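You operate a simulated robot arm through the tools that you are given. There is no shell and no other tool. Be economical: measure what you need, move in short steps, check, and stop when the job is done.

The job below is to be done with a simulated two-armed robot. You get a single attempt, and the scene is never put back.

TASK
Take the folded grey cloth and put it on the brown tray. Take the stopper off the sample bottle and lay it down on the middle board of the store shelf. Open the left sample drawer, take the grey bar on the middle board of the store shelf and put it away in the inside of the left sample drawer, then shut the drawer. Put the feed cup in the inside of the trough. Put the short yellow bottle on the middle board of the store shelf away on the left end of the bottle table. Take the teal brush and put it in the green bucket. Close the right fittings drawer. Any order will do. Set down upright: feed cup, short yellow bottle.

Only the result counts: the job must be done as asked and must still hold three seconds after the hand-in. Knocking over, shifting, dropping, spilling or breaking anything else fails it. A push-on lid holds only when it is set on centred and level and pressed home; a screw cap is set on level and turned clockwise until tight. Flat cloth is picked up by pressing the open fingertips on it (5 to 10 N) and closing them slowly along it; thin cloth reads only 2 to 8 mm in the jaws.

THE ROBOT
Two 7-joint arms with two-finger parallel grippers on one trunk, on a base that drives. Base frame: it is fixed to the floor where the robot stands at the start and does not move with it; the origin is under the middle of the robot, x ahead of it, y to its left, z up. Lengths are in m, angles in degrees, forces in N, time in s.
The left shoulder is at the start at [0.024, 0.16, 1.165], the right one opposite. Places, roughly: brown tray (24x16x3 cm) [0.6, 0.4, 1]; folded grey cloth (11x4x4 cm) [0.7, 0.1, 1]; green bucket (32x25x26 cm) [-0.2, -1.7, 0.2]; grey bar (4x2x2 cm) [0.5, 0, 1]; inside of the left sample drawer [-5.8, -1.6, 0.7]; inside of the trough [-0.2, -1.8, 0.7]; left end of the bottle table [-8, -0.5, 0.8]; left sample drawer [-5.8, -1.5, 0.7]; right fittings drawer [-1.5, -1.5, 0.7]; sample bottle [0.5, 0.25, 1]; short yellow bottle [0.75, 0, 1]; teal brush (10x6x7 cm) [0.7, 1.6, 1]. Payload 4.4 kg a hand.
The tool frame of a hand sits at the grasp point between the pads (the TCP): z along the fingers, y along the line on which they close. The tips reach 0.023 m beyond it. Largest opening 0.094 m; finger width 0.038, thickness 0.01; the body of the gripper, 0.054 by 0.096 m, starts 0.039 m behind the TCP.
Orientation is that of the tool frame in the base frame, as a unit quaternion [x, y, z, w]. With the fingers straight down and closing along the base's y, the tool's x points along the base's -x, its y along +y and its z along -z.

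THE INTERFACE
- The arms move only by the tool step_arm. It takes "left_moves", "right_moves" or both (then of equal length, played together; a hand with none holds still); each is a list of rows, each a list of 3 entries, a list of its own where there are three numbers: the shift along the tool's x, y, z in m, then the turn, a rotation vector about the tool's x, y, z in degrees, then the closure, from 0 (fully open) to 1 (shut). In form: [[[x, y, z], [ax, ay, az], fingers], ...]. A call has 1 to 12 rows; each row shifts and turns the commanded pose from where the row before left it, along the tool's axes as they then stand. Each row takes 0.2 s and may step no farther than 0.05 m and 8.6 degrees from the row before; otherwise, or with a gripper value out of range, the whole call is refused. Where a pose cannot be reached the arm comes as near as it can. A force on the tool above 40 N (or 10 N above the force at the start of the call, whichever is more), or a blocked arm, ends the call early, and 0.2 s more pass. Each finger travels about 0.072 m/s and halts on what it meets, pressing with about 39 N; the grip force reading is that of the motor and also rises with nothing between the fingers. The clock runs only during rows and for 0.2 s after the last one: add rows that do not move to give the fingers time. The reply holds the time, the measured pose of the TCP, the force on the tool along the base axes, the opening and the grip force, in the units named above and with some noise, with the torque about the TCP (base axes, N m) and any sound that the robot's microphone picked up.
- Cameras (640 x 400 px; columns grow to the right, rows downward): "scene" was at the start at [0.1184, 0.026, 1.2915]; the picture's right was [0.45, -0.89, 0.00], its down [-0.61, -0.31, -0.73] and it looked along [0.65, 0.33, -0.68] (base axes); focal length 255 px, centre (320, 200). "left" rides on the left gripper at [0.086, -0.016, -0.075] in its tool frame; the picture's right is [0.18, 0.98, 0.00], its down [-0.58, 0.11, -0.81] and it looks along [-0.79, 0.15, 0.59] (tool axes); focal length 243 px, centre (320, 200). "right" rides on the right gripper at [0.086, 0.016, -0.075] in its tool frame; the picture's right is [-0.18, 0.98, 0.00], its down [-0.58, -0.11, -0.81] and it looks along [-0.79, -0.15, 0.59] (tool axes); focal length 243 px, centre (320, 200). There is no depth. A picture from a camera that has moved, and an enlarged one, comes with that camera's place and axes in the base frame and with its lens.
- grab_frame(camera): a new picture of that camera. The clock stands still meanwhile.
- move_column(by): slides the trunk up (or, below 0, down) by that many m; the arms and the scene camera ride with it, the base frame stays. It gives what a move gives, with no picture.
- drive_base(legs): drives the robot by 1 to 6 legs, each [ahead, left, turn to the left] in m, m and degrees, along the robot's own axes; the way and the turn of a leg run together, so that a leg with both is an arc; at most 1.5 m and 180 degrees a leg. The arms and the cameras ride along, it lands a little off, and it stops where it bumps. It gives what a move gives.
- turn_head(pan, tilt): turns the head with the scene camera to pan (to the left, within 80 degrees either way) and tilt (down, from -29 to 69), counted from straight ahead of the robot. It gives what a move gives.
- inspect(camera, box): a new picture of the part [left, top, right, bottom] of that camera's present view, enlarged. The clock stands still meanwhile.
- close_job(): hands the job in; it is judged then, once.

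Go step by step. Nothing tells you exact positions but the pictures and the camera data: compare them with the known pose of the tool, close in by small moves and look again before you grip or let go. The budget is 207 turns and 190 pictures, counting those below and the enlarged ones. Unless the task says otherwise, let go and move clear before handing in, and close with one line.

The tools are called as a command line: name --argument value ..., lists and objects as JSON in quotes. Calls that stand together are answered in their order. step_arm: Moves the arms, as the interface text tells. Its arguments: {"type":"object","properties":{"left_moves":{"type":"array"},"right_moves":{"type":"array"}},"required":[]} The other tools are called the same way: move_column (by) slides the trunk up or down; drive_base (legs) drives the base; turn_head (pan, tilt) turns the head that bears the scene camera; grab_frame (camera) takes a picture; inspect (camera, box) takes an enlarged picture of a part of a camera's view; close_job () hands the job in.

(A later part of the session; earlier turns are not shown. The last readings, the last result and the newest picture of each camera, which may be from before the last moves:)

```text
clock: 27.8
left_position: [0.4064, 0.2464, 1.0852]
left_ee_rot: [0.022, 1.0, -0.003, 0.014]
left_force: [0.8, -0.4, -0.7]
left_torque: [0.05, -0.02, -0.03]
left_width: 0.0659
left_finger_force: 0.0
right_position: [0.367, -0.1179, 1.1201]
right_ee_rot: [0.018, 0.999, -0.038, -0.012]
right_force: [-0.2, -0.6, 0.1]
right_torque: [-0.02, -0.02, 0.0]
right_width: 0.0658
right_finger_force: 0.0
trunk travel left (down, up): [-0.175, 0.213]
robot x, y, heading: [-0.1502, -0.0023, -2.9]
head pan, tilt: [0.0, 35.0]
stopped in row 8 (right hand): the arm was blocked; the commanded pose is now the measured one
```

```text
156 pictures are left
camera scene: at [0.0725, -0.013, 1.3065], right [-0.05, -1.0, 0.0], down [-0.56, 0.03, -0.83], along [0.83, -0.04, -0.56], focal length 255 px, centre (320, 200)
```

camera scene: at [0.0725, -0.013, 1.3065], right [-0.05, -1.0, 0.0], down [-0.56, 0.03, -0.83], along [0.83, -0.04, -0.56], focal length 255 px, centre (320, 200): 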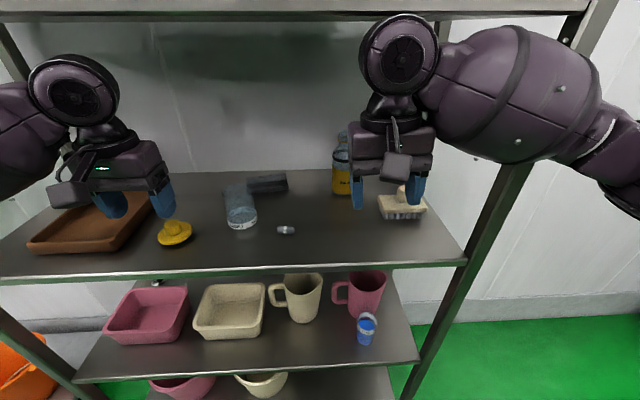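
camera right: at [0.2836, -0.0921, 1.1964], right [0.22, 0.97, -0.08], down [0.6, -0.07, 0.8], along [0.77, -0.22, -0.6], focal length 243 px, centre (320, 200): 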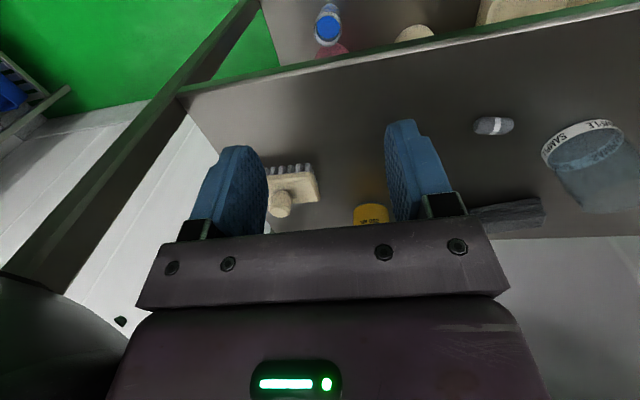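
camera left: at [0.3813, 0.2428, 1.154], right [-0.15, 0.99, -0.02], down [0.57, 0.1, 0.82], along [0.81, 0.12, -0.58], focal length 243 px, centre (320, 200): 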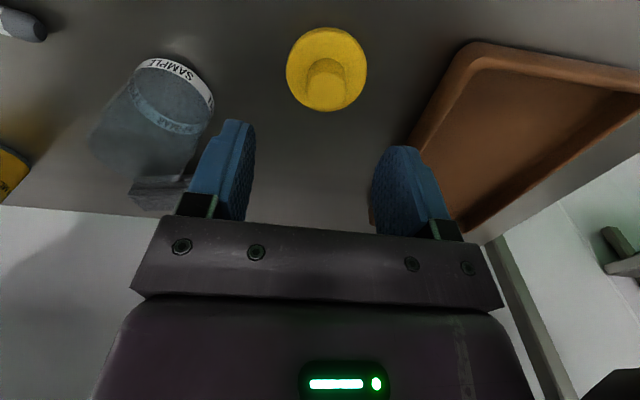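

The right wrist dome met the upper board's front edge and pushed the base back 7 cm, so the hand must stay below z≈1.10. I'm lowering it, then driving forward again.

step_arm --right_moves '[[[0.01, 0, 0.015], [0, 0, 0], 0.3], [[0, 0, 0.015], [0, 0, 0], 0.3], [[0, 0, 0], [0, 0, 0], 0.3]]'

drive_base --legs '[[0.075, 0, 2.0]]'

grab_frame --camera "scene"

grab_frame --camera "right"

```text
clock: 28.6
left_position: [0.4075, 0.2544, 1.0827]
left_ee_rot: [0.019, 1.0, -0.007, 0.013]
left_force: [0.0, 1.0, 0.5]
left_torque: [0.0, 0.01, 0.0]
left_width: 0.0656
left_finger_force: 0.1
right_position: [0.3646, -0.1121, 1.0971]
right_ee_rot: [0.016, 0.999, -0.036, -0.005]
right_force: [0.9, -0.5, -1.2]
right_torque: [0.0, 0.0, -0.01]
right_width: 0.0658
right_finger_force: 0.3
trunk travel left (down, up): [-0.175, 0.213]
robot x, y, heading: [-0.1456, 0.0052, -2.7]
head pan, tilt: [0.0, 35.0]
```

```text
clock: 29.4
left_position: [0.4124, 0.2538, 1.0783]
left_ee_rot: [0.021, 1.0, -0.008, 0.011]
left_force: [0.3, -0.2, 0.0]
left_torque: [-0.04, 0.04, -0.01]
left_width: 0.0658
left_finger_force: 0.0
right_position: [0.3632, -0.1118, 1.0965]
right_ee_rot: [0.012, 0.999, -0.037, 0.0]
right_force: [0.6, 1.0, -0.3]
right_torque: [-0.04, -0.03, -0.01]
right_width: 0.0659
right_finger_force: 0.0
trunk travel left (down, up): [-0.175, 0.213]
robot x, y, heading: [-0.1395, 0.0021, -2.8]
head pan, tilt: [0.0, 35.0]
stopped in leg 1: the robot was blocked; the commanded pose is now the measured one
```

```text
155 pictures are left
camera scene: at [0.0802, -0.0046, 1.3042], right [-0.05, -1.0, 0.0], down [-0.56, 0.02, -0.83], along [0.83, -0.04, -0.56], focal length 255 px, centre (320, 200)
```

scene: 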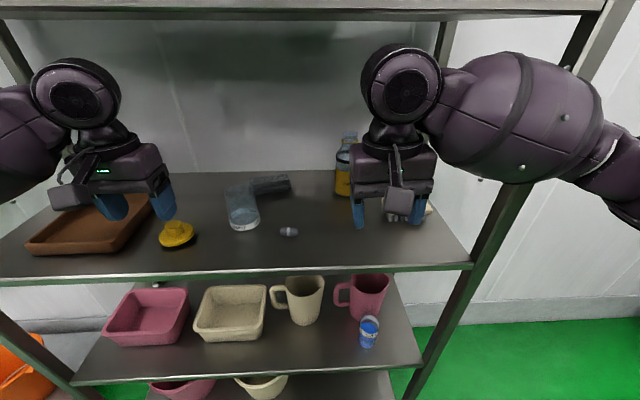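

```text
154 pictures are left
camera right: at [0.2776, -0.0865, 1.1693], right [0.21, 0.98, -0.07], down [0.58, -0.06, 0.81], along [0.79, -0.21, -0.58], focal length 243 px, centre (320, 200)
```

right: 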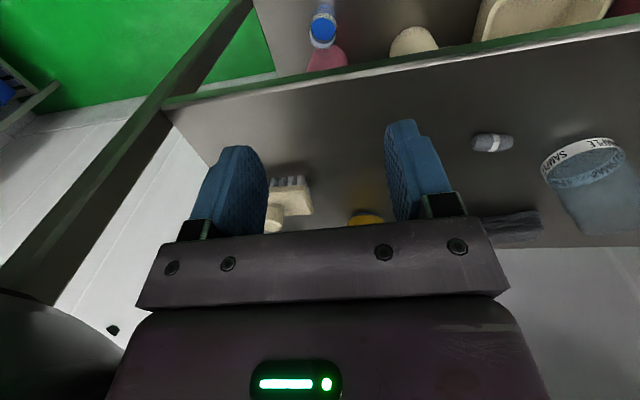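

The right elbow is meeting the shelf's front right post. I'll back off slightly and shift the base left so the arm enters between the posts.

drive_base --legs '[[-0.06, 0, 0], [0, 0.13, 2.8]]'

grab_frame --camera "scene"

```text
clock: 31.7
left_position: [0.3602, 0.4141, 1.0726]
left_ee_rot: [-0.006, 1.0, -0.005, 0.002]
left_force: [-0.1, 0.6, 0.3]
left_torque: [-0.01, -0.01, 0.02]
left_width: 0.0659
left_finger_force: 0.1
right_position: [0.331, 0.0452, 1.0843]
right_ee_rot: [-0.013, 0.999, -0.037, -0.013]
right_force: [-0.4, 1.0, 0.1]
right_torque: [0.01, 0.03, 0.02]
right_width: 0.0656
right_finger_force: 0.0
trunk travel left (down, up): [-0.175, 0.213]
robot x, y, heading: [-0.1972, 0.1309, 0.4]
head pan, tilt: [0.0, 35.0]
```

```text
153 pictures are left
camera scene: at [0.0452, 0.1359, 1.3006], right [0.01, -1.0, 0.0], down [-0.57, 0.0, -0.82], along [0.82, 0.01, -0.57], focal length 255 px, centre (320, 200)
```

scene: 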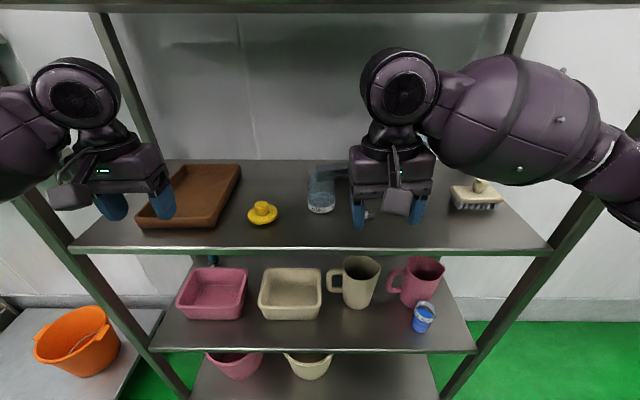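

There's room now. I'm moving the right hand to y≈-0.10 and forward to look at the yellow bottle.

step_arm --right_moves '[[[-0.01, -0.035, 0], [0, 0, 0], 0.2], [[-0.01, -0.035, 0], [0, 0, 0], 0.1], [[-0.02, -0.035, 0], [0, 0, 0], 0], [[-0.03, -0.035, 0], [0, 0, 0], 0], [[-0.03, 0, 0], [0, 0, 0], 0], [[0, 0, 0], [0, 0, 0], 0]]'

grab_frame --camera "scene"

grab_frame --camera "right"

```text
clock: 33.1
left_position: [0.3583, 0.4126, 1.0727]
left_ee_rot: [-0.006, 1.0, -0.005, 0.003]
left_force: [0.3, -0.4, 0.1]
left_torque: [0.0, 0.0, 0.01]
left_width: 0.0657
left_finger_force: 0.0
right_position: [0.4339, -0.0913, 1.0924]
right_ee_rot: [-0.013, 0.999, -0.037, -0.012]
right_force: [-0.6, 0.2, 0.3]
right_torque: [0.02, -0.02, 0.0]
right_width: 0.094
right_finger_force: 0.0
trunk travel left (down, up): [-0.175, 0.213]
robot x, y, heading: [-0.1948, 0.1324, 0.4]
head pan, tilt: [0.0, 35.0]
```

```text
152 pictures are left
camera scene: at [0.0446, 0.135, 1.3009], right [0.01, -1.0, 0.0], down [-0.57, 0.0, -0.82], along [0.82, 0.01, -0.57], focal length 255 px, centre (320, 200)
```

scene: 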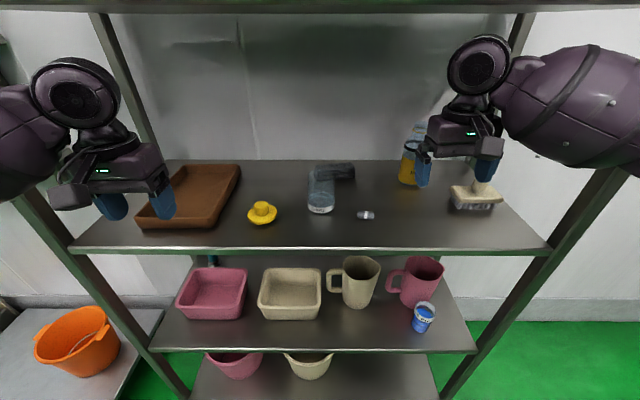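

```text
151 pictures are left
camera right: at [0.3486, -0.071, 1.1682], right [0.16, 0.98, -0.08], down [0.6, -0.03, 0.8], along [0.78, -0.17, -0.6], focal length 243 px, centre (320, 200)
```

right: 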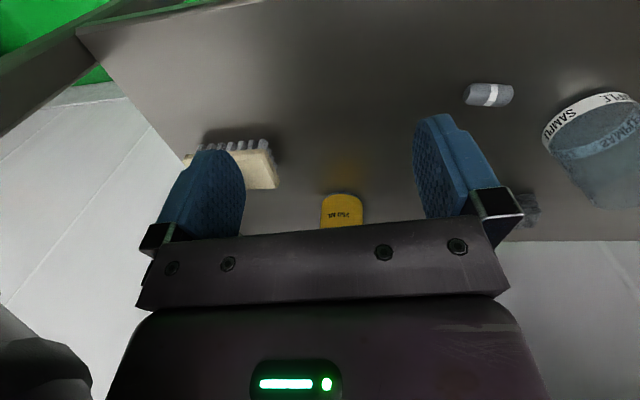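

The bottle axis is at about (0.65, -0.10). I'm levelling the hand's roll and advancing so the fingers straddle the neck.

step_arm --right_moves '[[[-0.03, -0.004, 0], [-4.2, 0, 0], 0], [[-0.04, -0.003, 0], [0, 0, 0], 0], [[-0.04, 0, 0], [0, 0, 0], 0], [[-0.04, 0, 0], [0, 0, 0], 0], [[0, 0, 0], [0, 0, 0], 0]]'

inspect --camera "scene" --box '[320, 20, 560, 240]'

grab_frame --camera "right"

```text
clock: 34.3
left_position: [0.358, 0.4119, 1.0713]
left_ee_rot: [-0.007, 1.0, -0.005, 0.003]
left_force: [-0.7, -0.2, -0.8]
left_torque: [0.01, -0.02, -0.02]
left_width: 0.0658
left_finger_force: 0.0
right_position: [0.583, -0.0927, 1.0886]
right_ee_rot: [-0.013, 1.0, 0.0, -0.013]
right_force: [-0.2, 0.1, -0.1]
right_torque: [0.04, -0.02, 0.01]
right_width: 0.0938
right_finger_force: 0.1
trunk travel left (down, up): [-0.175, 0.213]
robot x, y, heading: [-0.1977, 0.13, 0.4]
head pan, tilt: [0.0, 35.0]
```

```text
1.82 times, centred on (440, 130) of scene
camera zoom: at [0.0447, 0.1349, 1.3009], right [0.01, -1.0, 0.0], down [-0.57, 0.0, -0.82], along [0.82, 0.01, -0.57], focal length 464 px, centre (102, 327)
```

zoom: 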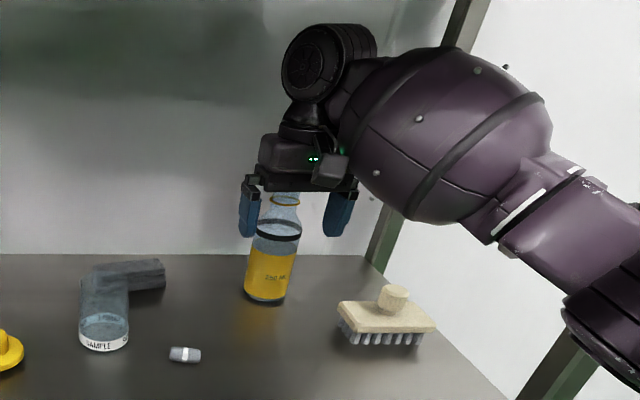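

```text
149 pictures are left
camera right: at [0.4992, -0.0778, 1.1662], right [0.16, 0.99, 0.0], down [0.6, -0.09, 0.79], along [0.78, -0.13, -0.61], focal length 243 px, centre (320, 200)
```

right: 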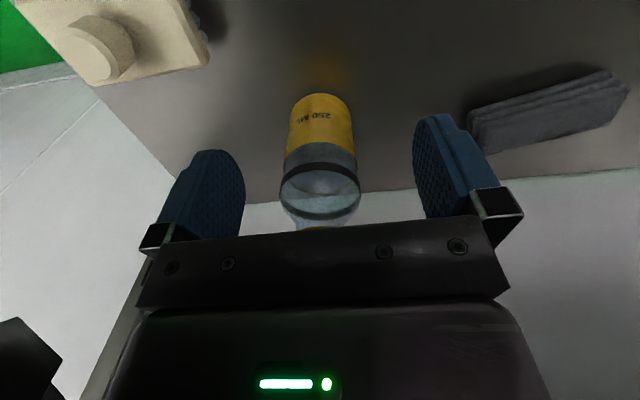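

The bottle is centred between the fingers at y≈-0.101, and the palm clears its top by about 2 cm. Advancing the last 6 cm.

step_arm --right_moves '[[[-0.02, -0.005, 0], [0, 0, 0], 0], [[-0.02, -0.004, 0], [0, 0, 0], 0], [[-0.02, 0, 0], [0, 0, 0], 0], [[0, 0, 0], [0, 0, 0], 0]]'

inspect --camera "scene" --box '[320, 20, 560, 240]'

grab_frame --camera "right"

```text
clock: 35.3
left_position: [0.3594, 0.412, 1.0712]
left_ee_rot: [-0.006, 1.0, -0.005, 0.004]
left_force: [0.8, 0.2, -0.4]
left_torque: [-0.03, -0.02, 0.0]
left_width: 0.0658
left_finger_force: 0.0
right_position: [0.6457, -0.1025, 1.0867]
right_ee_rot: [-0.013, 1.0, 0.0, -0.012]
right_force: [0.1, 0.5, 0.2]
right_torque: [0.0, 0.0, -0.03]
right_width: 0.094
right_finger_force: 0.1
trunk travel left (down, up): [-0.175, 0.213]
robot x, y, heading: [-0.1966, 0.1291, 0.4]
head pan, tilt: [0.0, 35.0]
```

```text
1.82 times, centred on (440, 130) of scene
camera zoom: at [0.0451, 0.135, 1.3007], right [0.01, -1.0, 0.0], down [-0.57, 0.0, -0.82], along [0.82, 0.01, -0.57], focal length 464 px, centre (102, 327)
```

zoom: 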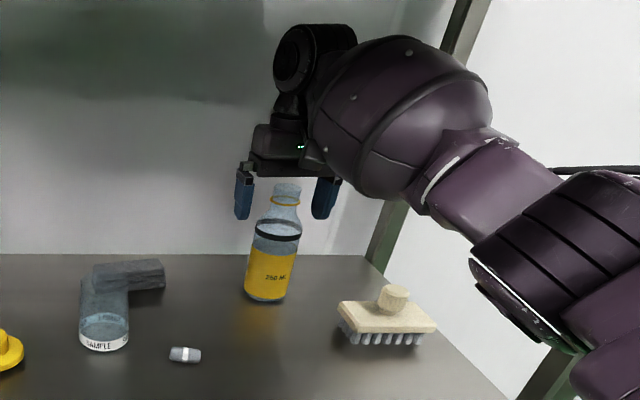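

```text
147 pictures are left
camera right: at [0.5607, -0.0863, 1.164], right [0.16, 0.99, 0.0], down [0.6, -0.09, 0.79], along [0.78, -0.13, -0.61], focal length 243 px, centre (320, 200)
```

right: 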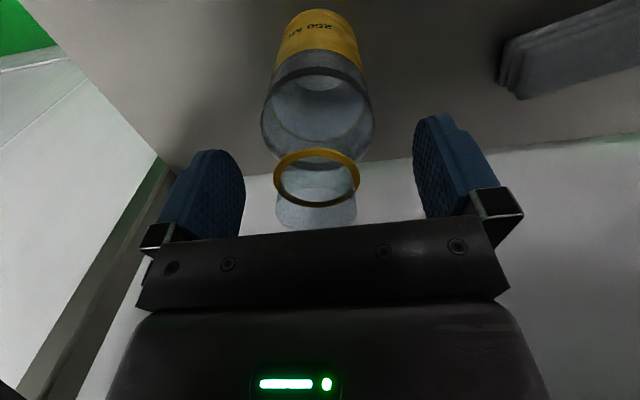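

The neck sits centred between the fingers. Closing and lifting 1 cm.

step_arm --right_moves '[[[0, 0, 0.006], [0, 0, 0], 0.3], [[0, 0, 0], [0, 0, 0], 0.45], [[0, 0, 0], [0, 0, 0], 0.55], [[0, 0, 0], [0, 0, 0], 0.62], [[0, 0, 0], [0, 0, 0], 0.7], [[0, 0, 0], [0, 0, 0], 0.8], [[0, 0, 0], [0, 0, 0], 0.8], [[0, 0, -0.008], [0, 0, 0], 0.8], [[0, 0, -0.006], [0, 0, 0], 0.8], [[0, 0, 0], [0, 0, 0], 0.8]]'

inspect --camera "scene" --box '[320, 20, 560, 240]'

```text
clock: 37.5
left_position: [0.3596, 0.4127, 1.0717]
left_ee_rot: [-0.007, 1.0, -0.006, 0.003]
left_force: [-0.2, -0.1, 0.0]
left_torque: [0.0, 0.0, 0.0]
left_width: 0.0656
left_finger_force: 0.2
right_position: [0.6465, -0.1025, 1.0935]
right_ee_rot: [-0.012, 1.0, -0.001, -0.013]
right_force: [0.6, -0.5, -0.5]
right_torque: [0.0, 0.0, 0.02]
right_width: 0.0578
right_finger_force: 39.3
trunk travel left (down, up): [-0.175, 0.213]
robot x, y, heading: [-0.1953, 0.132, 0.4]
head pan, tilt: [0.0, 35.0]
```

```text
1.82 times, centred on (440, 130) of scene
camera zoom: at [0.0453, 0.1354, 1.3006], right [0.01, -1.0, 0.0], down [-0.57, 0.0, -0.82], along [0.82, 0.01, -0.57], focal length 464 px, centre (102, 327)
```

zoom: 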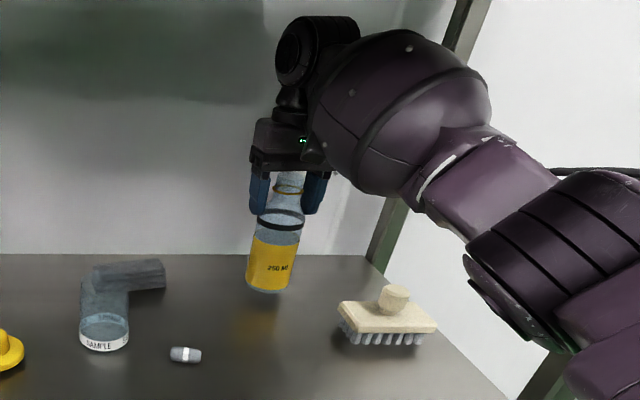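

The bottle is held and lifted (grip on its shoulder). I'm drawing it straight back out of the shelf.

step_arm --right_moves '[[[0.03, 0, 0], [0, 0, 0], 0.8], [[0.03, 0, 0], [0, 0, 0], 0.8], [[0.04, 0, 0], [0, 0, 0], 0.8], [[0.04, 0, 0], [0, 0, 0], 0.8], [[0.04, 0, 0], [0, 0, 0], 0.8], [[0.04, 0, 0], [0, 0, 0], 0.8], [[0.04, 0, 0], [0, 0, 0], 0.8], [[0.04, 0, 0], [0, 0, 0], 0.8], [[0, 0, 0], [0, 0, 0], 0.8]]'

grab_frame --camera "scene"

```text
clock: 39.5
left_position: [0.359, 0.4126, 1.0709]
left_ee_rot: [-0.006, 1.0, -0.005, 0.003]
left_force: [0.2, 0.0, 0.9]
left_torque: [-0.01, 0.03, -0.03]
left_width: 0.0659
left_finger_force: 0.0
right_position: [0.3452, -0.109, 1.1009]
right_ee_rot: [-0.011, 1.0, 0.0, -0.014]
right_force: [0.4, 0.5, -0.2]
right_torque: [0.02, 0.01, 0.0]
right_width: 0.0582
right_finger_force: 39.4
trunk travel left (down, up): [-0.175, 0.213]
robot x, y, heading: [-0.1931, 0.135, 0.6]
head pan, tilt: [0.0, 35.0]
```

```text
145 pictures are left
camera scene: at [0.0459, 0.1355, 1.3004], right [0.01, -1.0, 0.0], down [-0.57, 0.0, -0.82], along [0.82, 0.01, -0.57], focal length 255 px, centre (320, 200)
```

scene: 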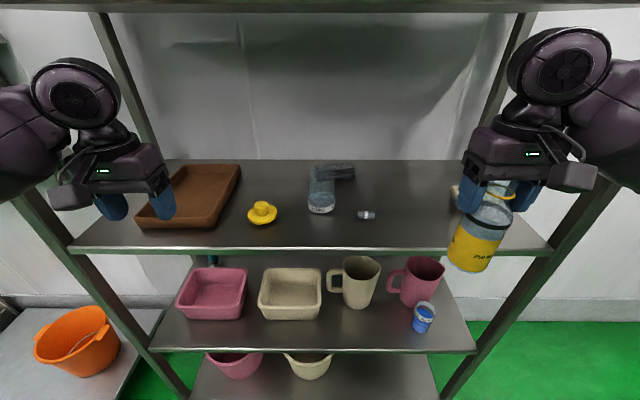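

Next, the bar with the left hand. I'm shifting the base back and right so the left arm comes in straight from the front.

drive_base --legs '[[-0.08, 0, 0], [0, -0.17, 0]]'

step_arm --left_moves '[[[-0.03, -0.03, 0], [0, 0, 0], 0.1], [[-0.03, -0.03, 0], [0, 0, 0], 0], [[-0.04, -0.03, 0], [0, 0, 0], 0], [[-0.04, -0.03, 0], [0, 0, 0], 0], [[0, 0, 0], [0, 0, 0], 0]]'

grab_frame --camera "scene"

grab_frame --camera "left"

```text
clock: 42.3
left_position: [0.2798, 0.2448, 1.0722]
left_ee_rot: [-0.004, 1.0, -0.005, 0.003]
left_force: [0.0, -0.2, 0.3]
left_torque: [0.05, 0.0, 0.03]
left_width: 0.0657
left_finger_force: 0.1
right_position: [0.2663, -0.2767, 1.1001]
right_ee_rot: [-0.012, 1.0, -0.001, -0.013]
right_force: [0.0, -0.8, -0.2]
right_torque: [0.0, 0.03, 0.0]
right_width: 0.058
right_finger_force: 38.5
trunk travel left (down, up): [-0.175, 0.213]
robot x, y, heading: [-0.2761, -0.0313, 0.3]
head pan, tilt: [0.0, 35.0]
```

```text
clock: 43.5
left_position: [0.4212, 0.1271, 1.0727]
left_ee_rot: [-0.006, 1.0, -0.006, 0.004]
left_force: [-1.5, -0.1, -0.1]
left_torque: [-0.03, -0.02, -0.01]
left_width: 0.094
left_finger_force: 0.0
right_position: [0.2656, -0.2762, 1.1021]
right_ee_rot: [-0.012, 1.0, 0.0, -0.013]
right_force: [-0.1, 0.3, -0.2]
right_torque: [-0.02, 0.01, -0.04]
right_width: 0.0581
right_finger_force: 39.0
trunk travel left (down, up): [-0.175, 0.213]
robot x, y, heading: [-0.2755, -0.0338, 0.1]
head pan, tilt: [0.0, 35.0]
```

```text
144 pictures are left
camera scene: at [-0.0345, -0.0311, 1.3008], right [0.01, -1.0, 0.0], down [-0.57, 0.0, -0.82], along [0.82, 0.0, -0.57], focal length 255 px, centre (320, 200)
```

scene: 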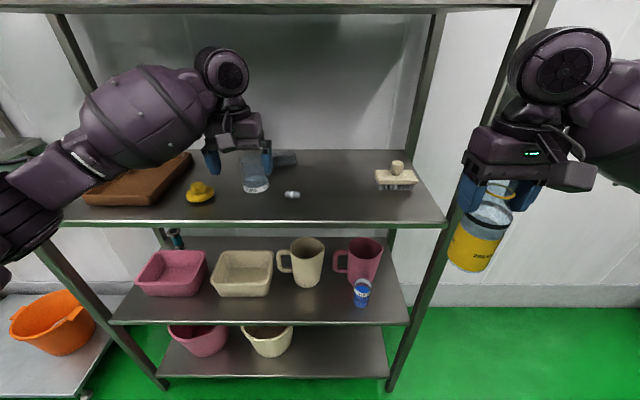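

```text
143 pictures are left
camera left: at [0.3344, 0.109, 1.1482], right [-0.19, 0.98, -0.01], down [0.57, 0.12, 0.81], along [0.79, 0.15, -0.59], focal length 243 px, centre (320, 200)
```

left: 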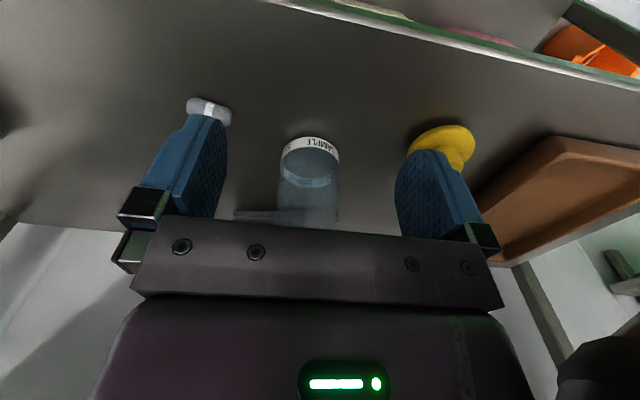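

The bar lies along y at about (0.471, 0.038). I'll grip it by its ends with the fingers partly closed, keeping clear of the open bottle.

step_arm --left_moves '[[[0, -0.03, 0], [0, 0, 0], 0.2], [[0, -0.03, 0], [0, 0, 0], 0.35], [[0, -0.029, 0], [0, 0, 0], 0.35], [[-0.025, 0, 0], [0, 0, 0], 0.35], [[-0.025, 0, 0], [0, 0, 0], 0.35], [[0, 0, 0.025], [0, 0, 0], 0.35], [[0, 0, 0.025], [0, 0, 0], 0.35], [[0, 0, 0], [0, 0, 0], 0.35]]'

inspect --camera "scene" --box '[200, 100, 360, 220]'

grab_frame --camera "left"

```text
clock: 45.3
left_position: [0.4736, 0.0373, 1.0245]
left_ee_rot: [-0.005, 1.0, -0.006, 0.004]
left_force: [0.5, 0.1, 1.0]
left_torque: [-0.01, -0.03, -0.02]
left_width: 0.0611
left_finger_force: 0.1
right_position: [0.2648, -0.2763, 1.1011]
right_ee_rot: [-0.012, 1.0, 0.001, -0.013]
right_force: [0.0, -0.3, 0.6]
right_torque: [0.0, -0.03, 0.03]
right_width: 0.0579
right_finger_force: 39.0
trunk travel left (down, up): [-0.175, 0.213]
robot x, y, heading: [-0.2736, -0.0337, 0.2]
head pan, tilt: [0.0, 35.0]
```

```text
3.33 times, centred on (280, 160) of scene
camera zoom: at [-0.0344, -0.0316, 1.3008], right [0.01, -1.0, 0.0], down [-0.57, 0.0, -0.82], along [0.82, 0.0, -0.57], focal length 850 px, centre (453, 333)
```

zoom: 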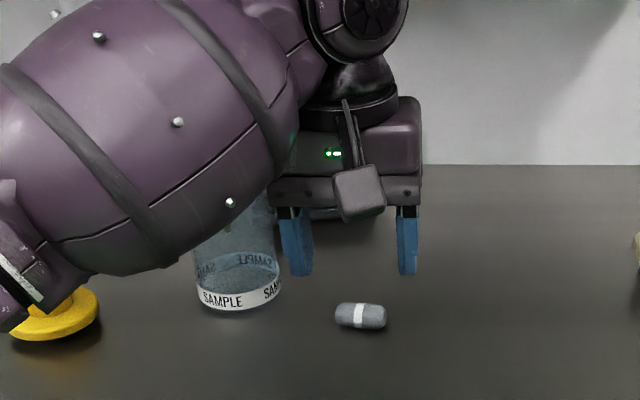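

```text
141 pictures are left
camera left: at [0.3863, 0.0201, 1.0986], right [-0.19, 0.98, -0.01], down [0.57, 0.12, 0.81], along [0.79, 0.15, -0.59], focal length 243 px, centre (320, 200)
```

left: 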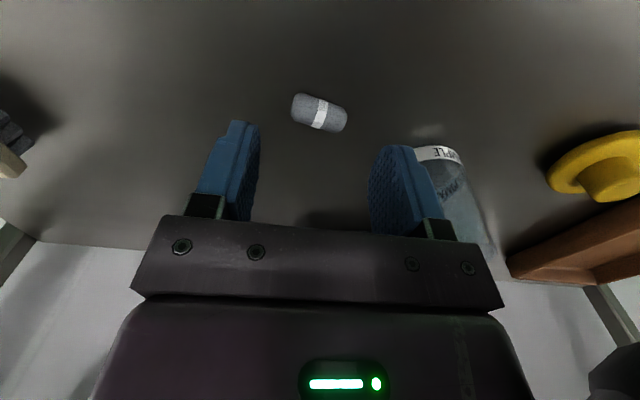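

Forearm comes in from the front, well clear. I'm matching the bar's 9° skew, descending and gripping.

step_arm --left_moves '[[[-0.003, 0, 0.01], [0, 0, 8.5], 0.35], [[0, 0, 0.02], [0, 0, 0], 0.35], [[0, 0, 0.014], [0, 0, 0], 0.35], [[0, 0, 0], [0, 0, 0], 0.5], [[0, 0, 0], [0, 0, 0], 0.55], [[0, 0, 0], [0, 0, 0], 0.65], [[0, 0, 0], [0, 0, 0], 0.75], [[0, 0, 0], [0, 0, 0], 0.75]]'

inspect --camera "scene" --box '[200, 100, 360, 220]'

```text
clock: 47.1
left_position: [0.4756, 0.0369, 0.9796]
left_ee_rot: [0.069, 0.998, -0.004, 0.003]
left_force: [0.2, 1.4, -0.5]
left_torque: [-0.03, 0.03, 0.0]
left_width: 0.0345
left_finger_force: 39.2
right_position: [0.2644, -0.2757, 1.1012]
right_ee_rot: [-0.012, 1.0, 0.0, -0.013]
right_force: [1.3, -0.1, -1.3]
right_torque: [-0.01, 0.0, 0.03]
right_width: 0.0579
right_finger_force: 37.9
trunk travel left (down, up): [-0.175, 0.213]
robot x, y, heading: [-0.2725, -0.0343, -0.0]
head pan, tilt: [0.0, 35.0]
```

```text
3.33 times, centred on (280, 160) of scene
camera zoom: at [-0.034, -0.0316, 1.3006], right [0.01, -1.0, 0.0], down [-0.57, 0.0, -0.82], along [0.82, 0.0, -0.57], focal length 850 px, centre (453, 333)
```

zoom: 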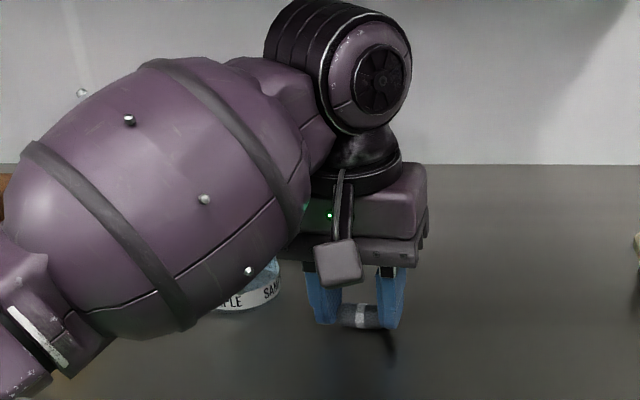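

The bar is gripped. I'm lifting and drawing it out.

step_arm --left_moves '[[[0, 0, -0.03], [0, 0, 0], 0.75], [[0, 0, -0.03], [0, 0, 0], 0.75], [[0.03, 0, -0.02], [0, 0, 0], 0.75], [[0.04, 0, 0], [0, 0, 0], 0.75], [[0.04, 0, 0], [0, 0, 0], 0.75], [[0.04, 0.02, 0], [0, 0, 0], 0.75], [[0.02, 0.02, 0], [0, 0, 0], 0.75], [[0, 0, 0], [0, 0, 0], 0.75]]'

grab_frame --camera "scene"

grab_frame --camera "left"

```text
clock: 48.9
left_position: [0.3127, 0.1017, 1.0591]
left_ee_rot: [0.069, 0.998, -0.004, 0.003]
left_force: [0.0, -0.9, 0.0]
left_torque: [-0.01, 0.03, -0.01]
left_width: 0.0346
left_finger_force: 38.8
right_position: [0.2659, -0.2764, 1.1]
right_ee_rot: [-0.012, 1.0, 0.0, -0.013]
right_force: [0.7, -0.7, -1.5]
right_torque: [0.0, 0.02, -0.03]
right_width: 0.0578
right_finger_force: 39.3
trunk travel left (down, up): [-0.175, 0.213]
robot x, y, heading: [-0.276, -0.0371, 0.1]
head pan, tilt: [0.0, 35.0]
```

```text
139 pictures are left
camera scene: at [-0.0338, -0.0319, 1.3006], right [0.01, -1.0, 0.0], down [-0.57, 0.0, -0.82], along [0.82, 0.0, -0.57], focal length 255 px, centre (320, 200)
```

scene: 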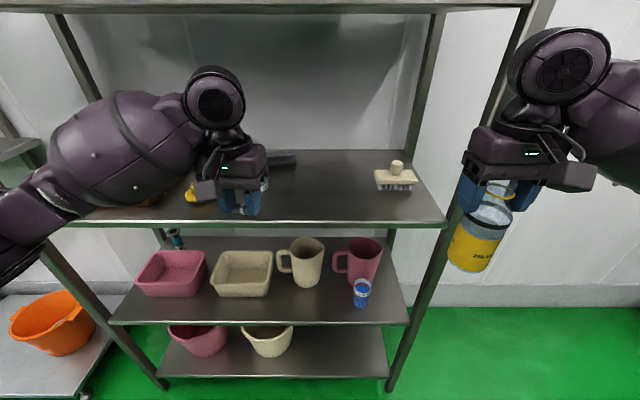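

```text
138 pictures are left
camera left: at [0.2249, 0.0968, 1.1336], right [-0.05, 1.0, -0.01], down [0.59, 0.04, 0.81], along [0.81, 0.03, -0.59], focal length 243 px, centre (320, 200)
```

left: 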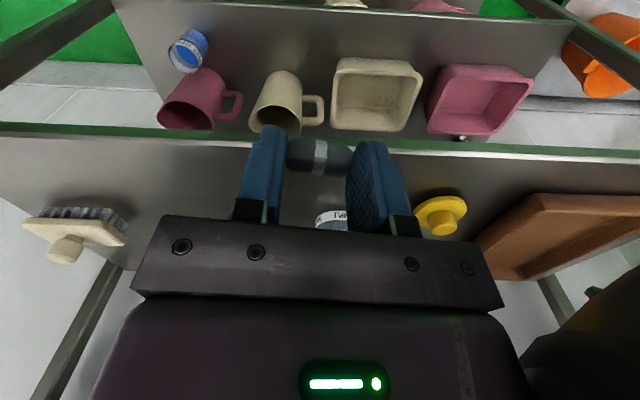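

Both are in hand. I'm backing away and turning around to survey the room.

drive_base --legs '[[-0.6, 0, 0], [0, 0, -90]]'

turn_head --pan 0 --tilt 20

grab_frame --camera "scene"

turn_head --pan -70 --tilt 15

grab_frame --camera "scene"

```text
clock: 56.1
left_position: [-0.7455, -0.626, 1.0595]
left_ee_rot: [0.758, 0.653, -0.005, -0.001]
left_force: [-0.6, 0.5, 0.9]
left_torque: [-0.01, -0.02, 0.01]
left_width: 0.0347
left_finger_force: 39.4
right_position: [-1.1217, -0.5743, 1.1013]
right_ee_rot: [0.702, 0.712, 0.01, -0.009]
right_force: [-0.2, -0.6, -0.3]
right_torque: [0.0, 0.03, -0.03]
right_width: 0.0576
right_finger_force: 38.6
trunk travel left (down, up): [-0.175, 0.213]
robot x, y, heading: [-0.8756, -0.0328, -90.2]
head pan, tilt: [0.0, 35.0]
```

```text
clock: 56.9
left_position: [-0.7446, -0.6269, 1.0583]
left_ee_rot: [0.758, 0.652, -0.006, -0.001]
left_force: [0.5, -0.2, -0.1]
left_torque: [-0.03, 0.0, -0.01]
left_width: 0.0347
left_finger_force: 38.9
right_position: [-1.1213, -0.5741, 1.1013]
right_ee_rot: [0.702, 0.712, 0.009, -0.01]
right_force: [-0.8, -0.2, -1.1]
right_torque: [-0.02, -0.02, 0.02]
right_width: 0.0577
right_finger_force: 38.9
trunk travel left (down, up): [-0.175, 0.213]
robot x, y, heading: [-0.8739, -0.0402, -90.3]
head pan, tilt: [0.0, 20.0]
```

```text
137 pictures are left
camera scene: at [-0.8752, -0.2824, 1.3244], right [-1.0, 0.01, 0.0], down [0.0, 0.34, -0.94], along [0.0, -0.94, -0.34], focal length 255 px, centre (320, 200)
```

scene: 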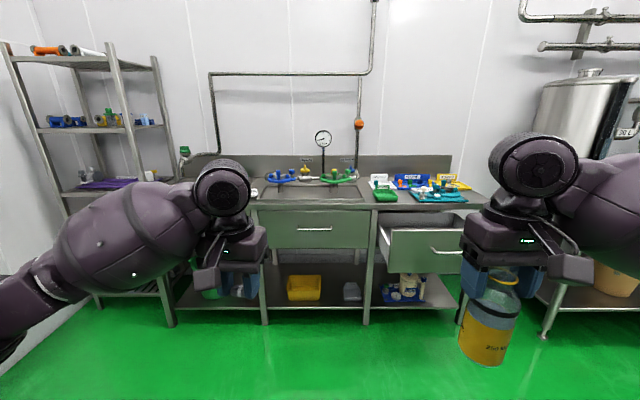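

```text
clock: 58.3
left_position: [-0.7437, -0.6266, 1.0592]
left_ee_rot: [0.757, 0.653, -0.006, -0.002]
left_force: [-0.3, 0.4, 0.3]
left_torque: [-0.03, -0.01, -0.03]
left_width: 0.0342
left_finger_force: 39.0
right_position: [-1.1215, -0.5741, 1.1019]
right_ee_rot: [0.702, 0.712, 0.009, -0.009]
right_force: [-0.6, -0.1, -0.7]
right_torque: [0.04, -0.02, -0.01]
right_width: 0.0578
right_finger_force: 38.9
trunk travel left (down, up): [-0.175, 0.213]
robot x, y, heading: [-0.8734, -0.0384, -90.0]
head pan, tilt: [-70.0, 15.0]
```

```text
136 pictures are left
camera scene: at [-0.9627, -0.2209, 1.3326], right [-0.34, 0.94, 0.0], down [0.24, 0.09, -0.97], along [-0.91, -0.33, -0.26], focal length 255 px, centre (320, 200)
```

scene: 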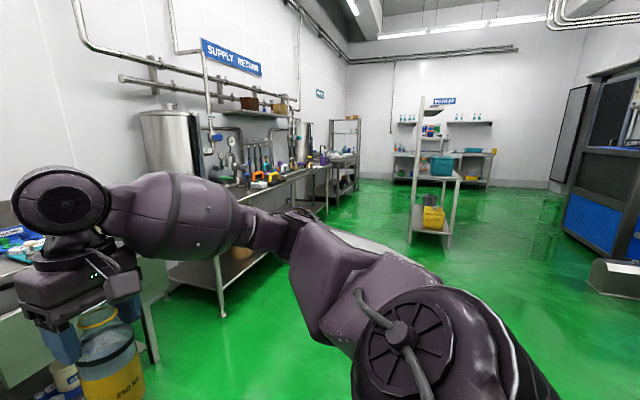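

The open right fittings drawer is on the bench ahead, and there's a free corridor toward -x at y≈-0.7, between the benches and a cart. I'm driving down it.

drive_base --legs '[[0, 0, -90], [1.2, 0.65, 0], [1.5, 0, 0]]'

turn_head --pan 0 --tilt 15

grab_frame --camera "scene"

```text
clock: 75.2
left_position: [-4.1063, -0.6445, 1.061]
left_ee_rot: [0.995, -0.104, -0.006, -0.005]
left_force: [-0.6, 0.0, -0.4]
left_torque: [0.01, 0.01, -0.01]
left_width: 0.0345
left_finger_force: 39.6
right_position: [-4.0264, -0.2723, 1.102]
right_ee_rot: [1.0, -0.015, 0.015, -0.003]
right_force: [0.3, 0.0, -0.1]
right_torque: [0.01, 0.0, 0.0]
right_width: 0.0571
right_finger_force: 38.7
trunk travel left (down, up): [-0.175, 0.213]
robot x, y, heading: [-3.5154, -0.5503, 176.4]
head pan, tilt: [-70.0, 15.0]
stopped in leg 3: the robot was blocked; the commanded pose is now the measured one
```

```text
clock: 76.7
left_position: [-4.1058, -0.6449, 1.0615]
left_ee_rot: [0.995, -0.103, -0.006, -0.005]
left_force: [0.0, -0.3, -0.2]
left_torque: [-0.01, 0.0, -0.02]
left_width: 0.0346
left_finger_force: 39.0
right_position: [-4.0272, -0.2731, 1.1013]
right_ee_rot: [1.0, -0.015, 0.014, -0.002]
right_force: [0.4, -0.2, -0.3]
right_torque: [0.02, 0.0, 0.02]
right_width: 0.0576
right_finger_force: 39.3
trunk travel left (down, up): [-0.175, 0.213]
robot x, y, heading: [-3.5147, -0.5519, 176.2]
head pan, tilt: [0.0, 15.0]
```

```text
135 pictures are left
camera scene: at [-3.7549, -0.5338, 1.3342], right [0.06, 1.0, 0.0], down [0.25, -0.02, -0.97], along [-0.97, 0.06, -0.25], focal length 255 px, centre (320, 200)
```

scene: 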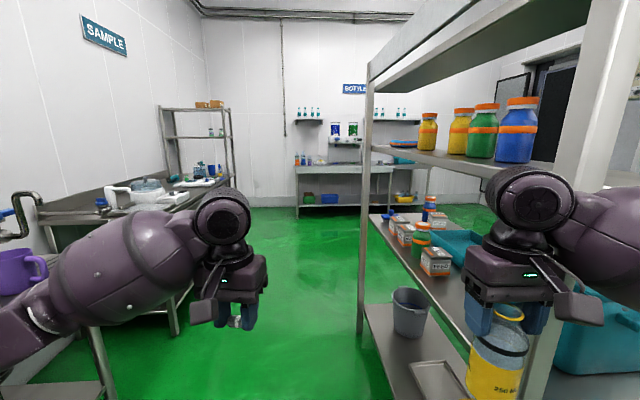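

I bumped a central shelf post with the right arm, and nothing looks displaced. I'm backing off and shifting left, straightening the heading, then going on.

drive_base --legs '[[-0.25, 0, 0], [0, 0.25, 3.8]]'

grab_frame --camera "scene"

```text
clock: 80.8
left_position: [-3.8646, -0.9442, 1.0603]
left_ee_rot: [0.998, -0.067, -0.003, -0.004]
left_force: [0.8, 0.5, -0.4]
left_torque: [0.03, 0.0, 0.01]
left_width: 0.0344
left_finger_force: 39.3
right_position: [-3.8118, -0.5677, 1.0964]
right_ee_rot: [1.0, 0.02, 0.019, -0.003]
right_force: [-0.4, 0.5, 0.4]
right_torque: [0.02, 0.0, 0.01]
right_width: 0.0572
right_finger_force: 39.1
trunk travel left (down, up): [-0.175, 0.213]
robot x, y, heading: [-3.2774, -0.8045, -179.8]
head pan, tilt: [0.0, 15.0]
```

```text
134 pictures are left
camera scene: at [-3.5237, -0.8089, 1.3326], right [-0.01, 1.0, 0.0], down [0.26, 0.0, -0.97], along [-0.97, -0.01, -0.26], focal length 255 px, centre (320, 200)
```

scene: 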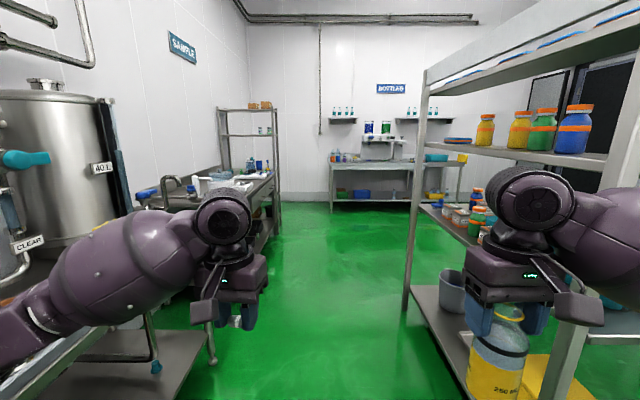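

The corridor is centred at y≈-0.8. I'm going straight on toward the bottle table.

drive_base --legs '[[1.5, 0, 0]]'

drive_base --legs '[[1.3, 0, 0]]'

grab_frame --camera "scene"

```text
clock: 88.2
left_position: [-5.3663, -0.9319, 1.0581]
left_ee_rot: [0.997, -0.077, -0.002, -0.005]
left_force: [-0.3, 1.2, -0.7]
left_torque: [-0.03, 0.0, 0.01]
left_width: 0.0346
left_finger_force: 38.4
right_position: [-5.3075, -0.5564, 1.0966]
right_ee_rot: [1.0, 0.012, 0.018, -0.002]
right_force: [-0.2, 0.0, -1.4]
right_torque: [0.01, 0.0, 0.02]
right_width: 0.0573
right_finger_force: 38.8
trunk travel left (down, up): [-0.175, 0.213]
robot x, y, heading: [-4.7755, -0.8056, 179.3]
head pan, tilt: [0.0, 15.0]
```

```text
clock: 94.8
left_position: [-6.681, -0.9088, 1.0583]
left_ee_rot: [0.997, -0.081, -0.003, -0.005]
left_force: [0.2, -0.1, 0.1]
left_torque: [0.01, 0.01, 0.01]
left_width: 0.0346
left_finger_force: 38.7
right_position: [-6.6206, -0.534, 1.0968]
right_ee_rot: [1.0, 0.008, 0.018, -0.002]
right_force: [0.0, -0.2, -0.2]
right_torque: [0.02, 0.02, 0.0]
right_width: 0.0575
right_finger_force: 38.7
trunk travel left (down, up): [-0.175, 0.213]
robot x, y, heading: [-6.0918, -0.7866, 179.1]
head pan, tilt: [0.0, 15.0]
```

```text
133 pictures are left
camera scene: at [-6.3376, -0.7814, 1.3326], right [0.02, 1.0, 0.0], down [0.26, 0.0, -0.97], along [-0.97, 0.02, -0.26], focal length 255 px, centre (320, 200)
```

scene: 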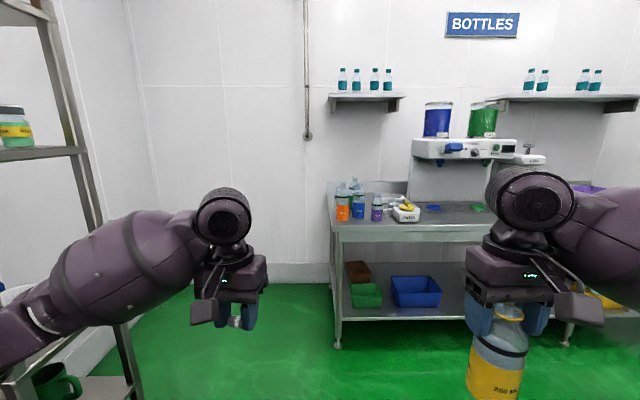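

The bottle table is ahead: front edge x≈-7.56, left end y≈-0.68. I'm getting closer to see the free space.

drive_base --legs '[[0.7, 0, 0]]'

turn_head --pan -12 --tilt 35

grab_frame --camera "scene"

grab_frame --camera "right"

```text
clock: 98.6
left_position: [-7.3761, -0.8799, 1.0589]
left_ee_rot: [0.996, -0.089, -0.003, -0.005]
left_force: [0.0, -0.2, -0.4]
left_torque: [-0.02, 0.0, 0.03]
left_width: 0.0345
left_finger_force: 39.4
right_position: [-7.3088, -0.506, 1.0976]
right_ee_rot: [1.0, -0.001, 0.019, -0.002]
right_force: [0.6, 0.0, -0.5]
right_torque: [-0.03, -0.01, 0.01]
right_width: 0.0572
right_finger_force: 38.5
trunk travel left (down, up): [-0.175, 0.213]
robot x, y, heading: [-6.7852, -0.7709, 178.2]
head pan, tilt: [0.0, 15.0]
```

```text
clock: 99.5
left_position: [-7.3746, -0.8801, 1.0588]
left_ee_rot: [0.996, -0.089, -0.003, -0.005]
left_force: [-0.1, -0.5, -0.1]
left_torque: [-0.01, -0.01, -0.01]
left_width: 0.0344
left_finger_force: 39.1
right_position: [-7.309, -0.5057, 1.0981]
right_ee_rot: [1.0, -0.001, 0.018, -0.002]
right_force: [1.1, 0.4, 0.4]
right_torque: [0.01, -0.03, 0.0]
right_width: 0.0572
right_finger_force: 38.9
trunk travel left (down, up): [-0.175, 0.213]
robot x, y, heading: [-6.7845, -0.7668, 178.2]
head pan, tilt: [-12.0, 35.0]
```

```text
132 pictures are left
camera scene: at [-7.0219, -0.7412, 1.3007], right [0.24, 0.97, 0.0], down [0.56, -0.14, -0.82], along [-0.8, 0.2, -0.57], focal length 255 px, centre (320, 200)
```

scene: 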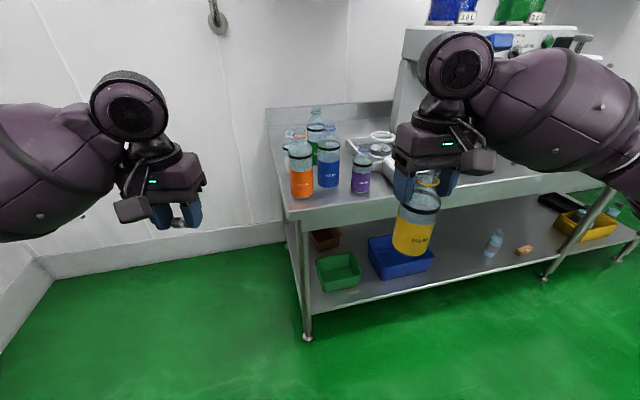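

```text
131 pictures are left
camera right: at [-7.2242, -0.5219, 1.1752], right [-0.19, -0.98, -0.01], down [-0.61, 0.11, 0.79], along [-0.77, 0.15, -0.62], focal length 243 px, centre (320, 200)
```

right: 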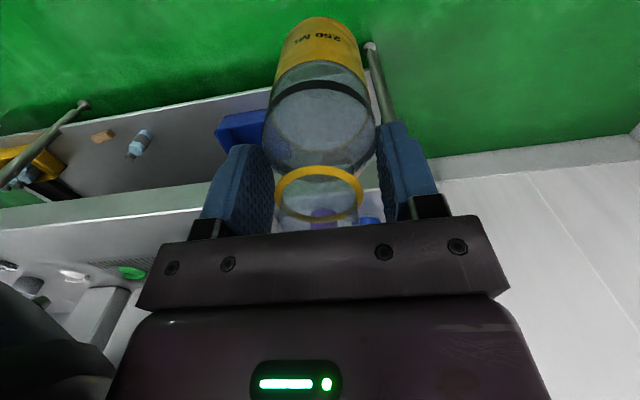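

The free spot is in front of the blue and purple bottles, at about (-7.73, -0.51). I'm moving up closer and looking again.

drive_base --legs '[[0.27, 0, 1.5]]'

grab_frame --camera "scene"

grab_frame --camera "right"

```text
clock: 101.4
left_position: [-7.6428, -0.8885, 1.059]
left_ee_rot: [0.997, -0.076, -0.004, -0.005]
left_force: [-0.3, -0.1, -0.9]
left_torque: [-0.03, 0.02, 0.01]
left_width: 0.0347
left_finger_force: 39.2
right_position: [-7.5843, -0.5139, 1.0979]
right_ee_rot: [1.0, 0.012, 0.017, -0.003]
right_force: [0.0, 0.5, -0.6]
right_torque: [0.0, -0.02, 0.02]
right_width: 0.0574
right_finger_force: 38.5
trunk travel left (down, up): [-0.175, 0.213]
robot x, y, heading: [-7.0533, -0.7626, 179.4]
head pan, tilt: [-12.0, 35.0]
```

```text
130 pictures are left
camera scene: at [-7.2919, -0.741, 1.3006], right [0.22, 0.98, 0.0], down [0.56, -0.12, -0.82], along [-0.8, 0.18, -0.57], focal length 255 px, centre (320, 200)
```

scene: 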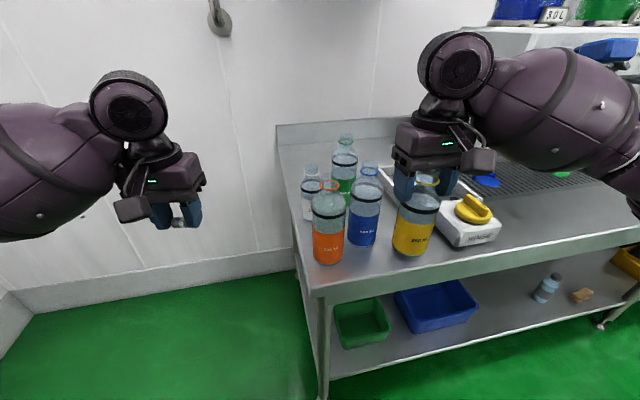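

```text
129 pictures are left
camera right: at [-7.4994, -0.5268, 1.1751], right [-0.16, -0.99, -0.01], down [-0.61, 0.09, 0.78], along [-0.77, 0.13, -0.62], focal length 243 px, centre (320, 200)
```

right: 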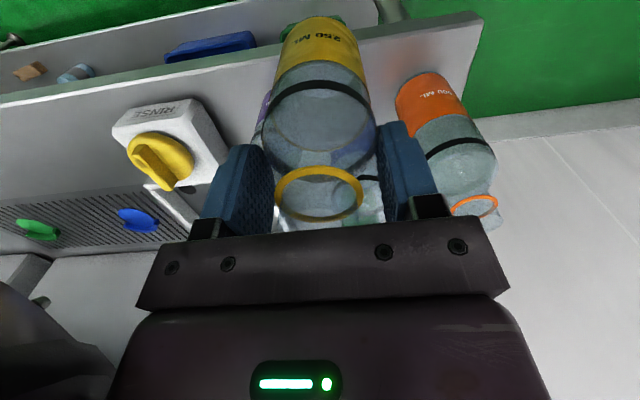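

Triangulated: table top z≈0.86, front edge x≈-7.595. The free slot is at (-7.645, -0.54), between orange, blue and purple. I'm moving over it and part-way down.

step_arm --right_moves '[[[-0.02, 0.012, 0], [0, 0, 0], 0.8], [[-0.02, 0.012, 0], [0, 0, 0], 0.8], [[-0.021, 0, 0], [0, 0, 0], 0.8], [[0, 0, 0.03], [0, 0, 0], 0.8], [[0, 0, 0.03], [0, 0, 0], 0.8], [[0, 0, 0], [0, 0, 0], 0.8]]'

inspect --camera "scene" --box '[260, 120, 520, 320]'

grab_frame --camera "right"

```text
clock: 102.8
left_position: [-7.6422, -0.8875, 1.0578]
left_ee_rot: [0.997, -0.077, -0.003, -0.005]
left_force: [0.5, 0.3, -0.6]
left_torque: [0.03, -0.01, -0.01]
left_width: 0.0344
left_finger_force: 38.9
right_position: [-7.6412, -0.5392, 1.0341]
right_ee_rot: [1.0, 0.011, 0.018, -0.002]
right_force: [-0.1, -0.2, -0.1]
right_torque: [-0.01, 0.0, -0.01]
right_width: 0.057
right_finger_force: 38.9
trunk travel left (down, up): [-0.175, 0.213]
robot x, y, heading: [-7.0544, -0.7645, 179.6]
head pan, tilt: [-12.0, 35.0]
```

```text
2.00 times, centred on (390, 220) of scene
camera zoom: at [-7.2911, -0.7411, 1.3008], right [0.22, 0.98, 0.0], down [0.56, -0.12, -0.82], along [-0.8, 0.18, -0.57], focal length 510 px, centre (180, 160)
```

zoom: 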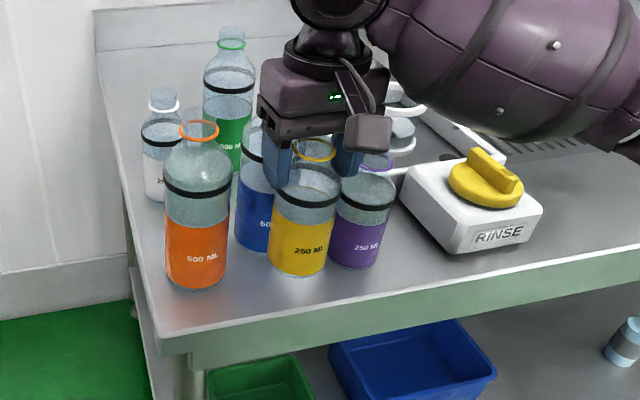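

```text
127 pictures are left
camera right: at [-7.5567, -0.5529, 1.1129], right [-0.16, -0.99, -0.01], down [-0.61, 0.09, 0.79], along [-0.77, 0.13, -0.62], focal length 243 px, centre (320, 200)
```

right: 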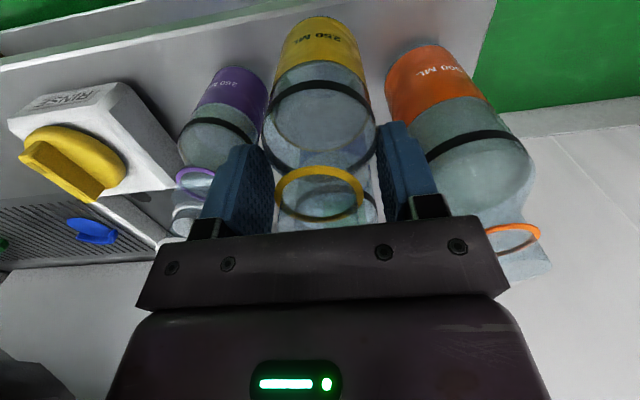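

Gaps look fine on both sides. I'm lowering in small steps until it touches.

step_arm --right_moves '[[[0, 0, 0.015], [0, 0, 0], 0.8], [[0, 0, 0.012], [0, 0, 0], 0.8], [[0, 0, 0.006], [0, 0, 0], 0.8], [[0, 0, 0.004], [0, 0, 0], 0.8], [[0, 0, 0.004], [0, 0, 0], 0.8], [[0, 0, 0], [0, 0, 0], 0.8]]'

inspect --camera "scene" --box '[260, 120, 520, 320]'

```text
clock: 104.2
left_position: [-7.6416, -0.8882, 1.0593]
left_ee_rot: [0.997, -0.077, -0.003, -0.005]
left_force: [-0.1, -0.4, -0.3]
left_torque: [-0.03, -0.01, -0.01]
left_width: 0.0342
left_finger_force: 39.2
right_position: [-7.6399, -0.539, 0.9933]
right_ee_rot: [1.0, 0.011, 0.019, -0.002]
right_force: [-0.5, -0.4, -0.2]
right_torque: [0.0, 0.02, 0.01]
right_width: 0.057
right_finger_force: 39.1
trunk travel left (down, up): [-0.175, 0.213]
robot x, y, heading: [-7.0536, -0.7649, 179.5]
head pan, tilt: [-12.0, 35.0]
```

```text
2.00 times, centred on (390, 220) of scene
camera zoom: at [-7.2913, -0.741, 1.3007], right [0.22, 0.98, 0.0], down [0.56, -0.12, -0.82], along [-0.8, 0.18, -0.57], focal length 510 px, centre (180, 160)
```

zoom: 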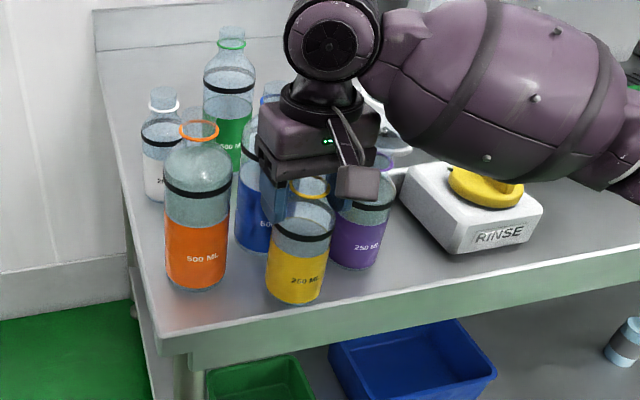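

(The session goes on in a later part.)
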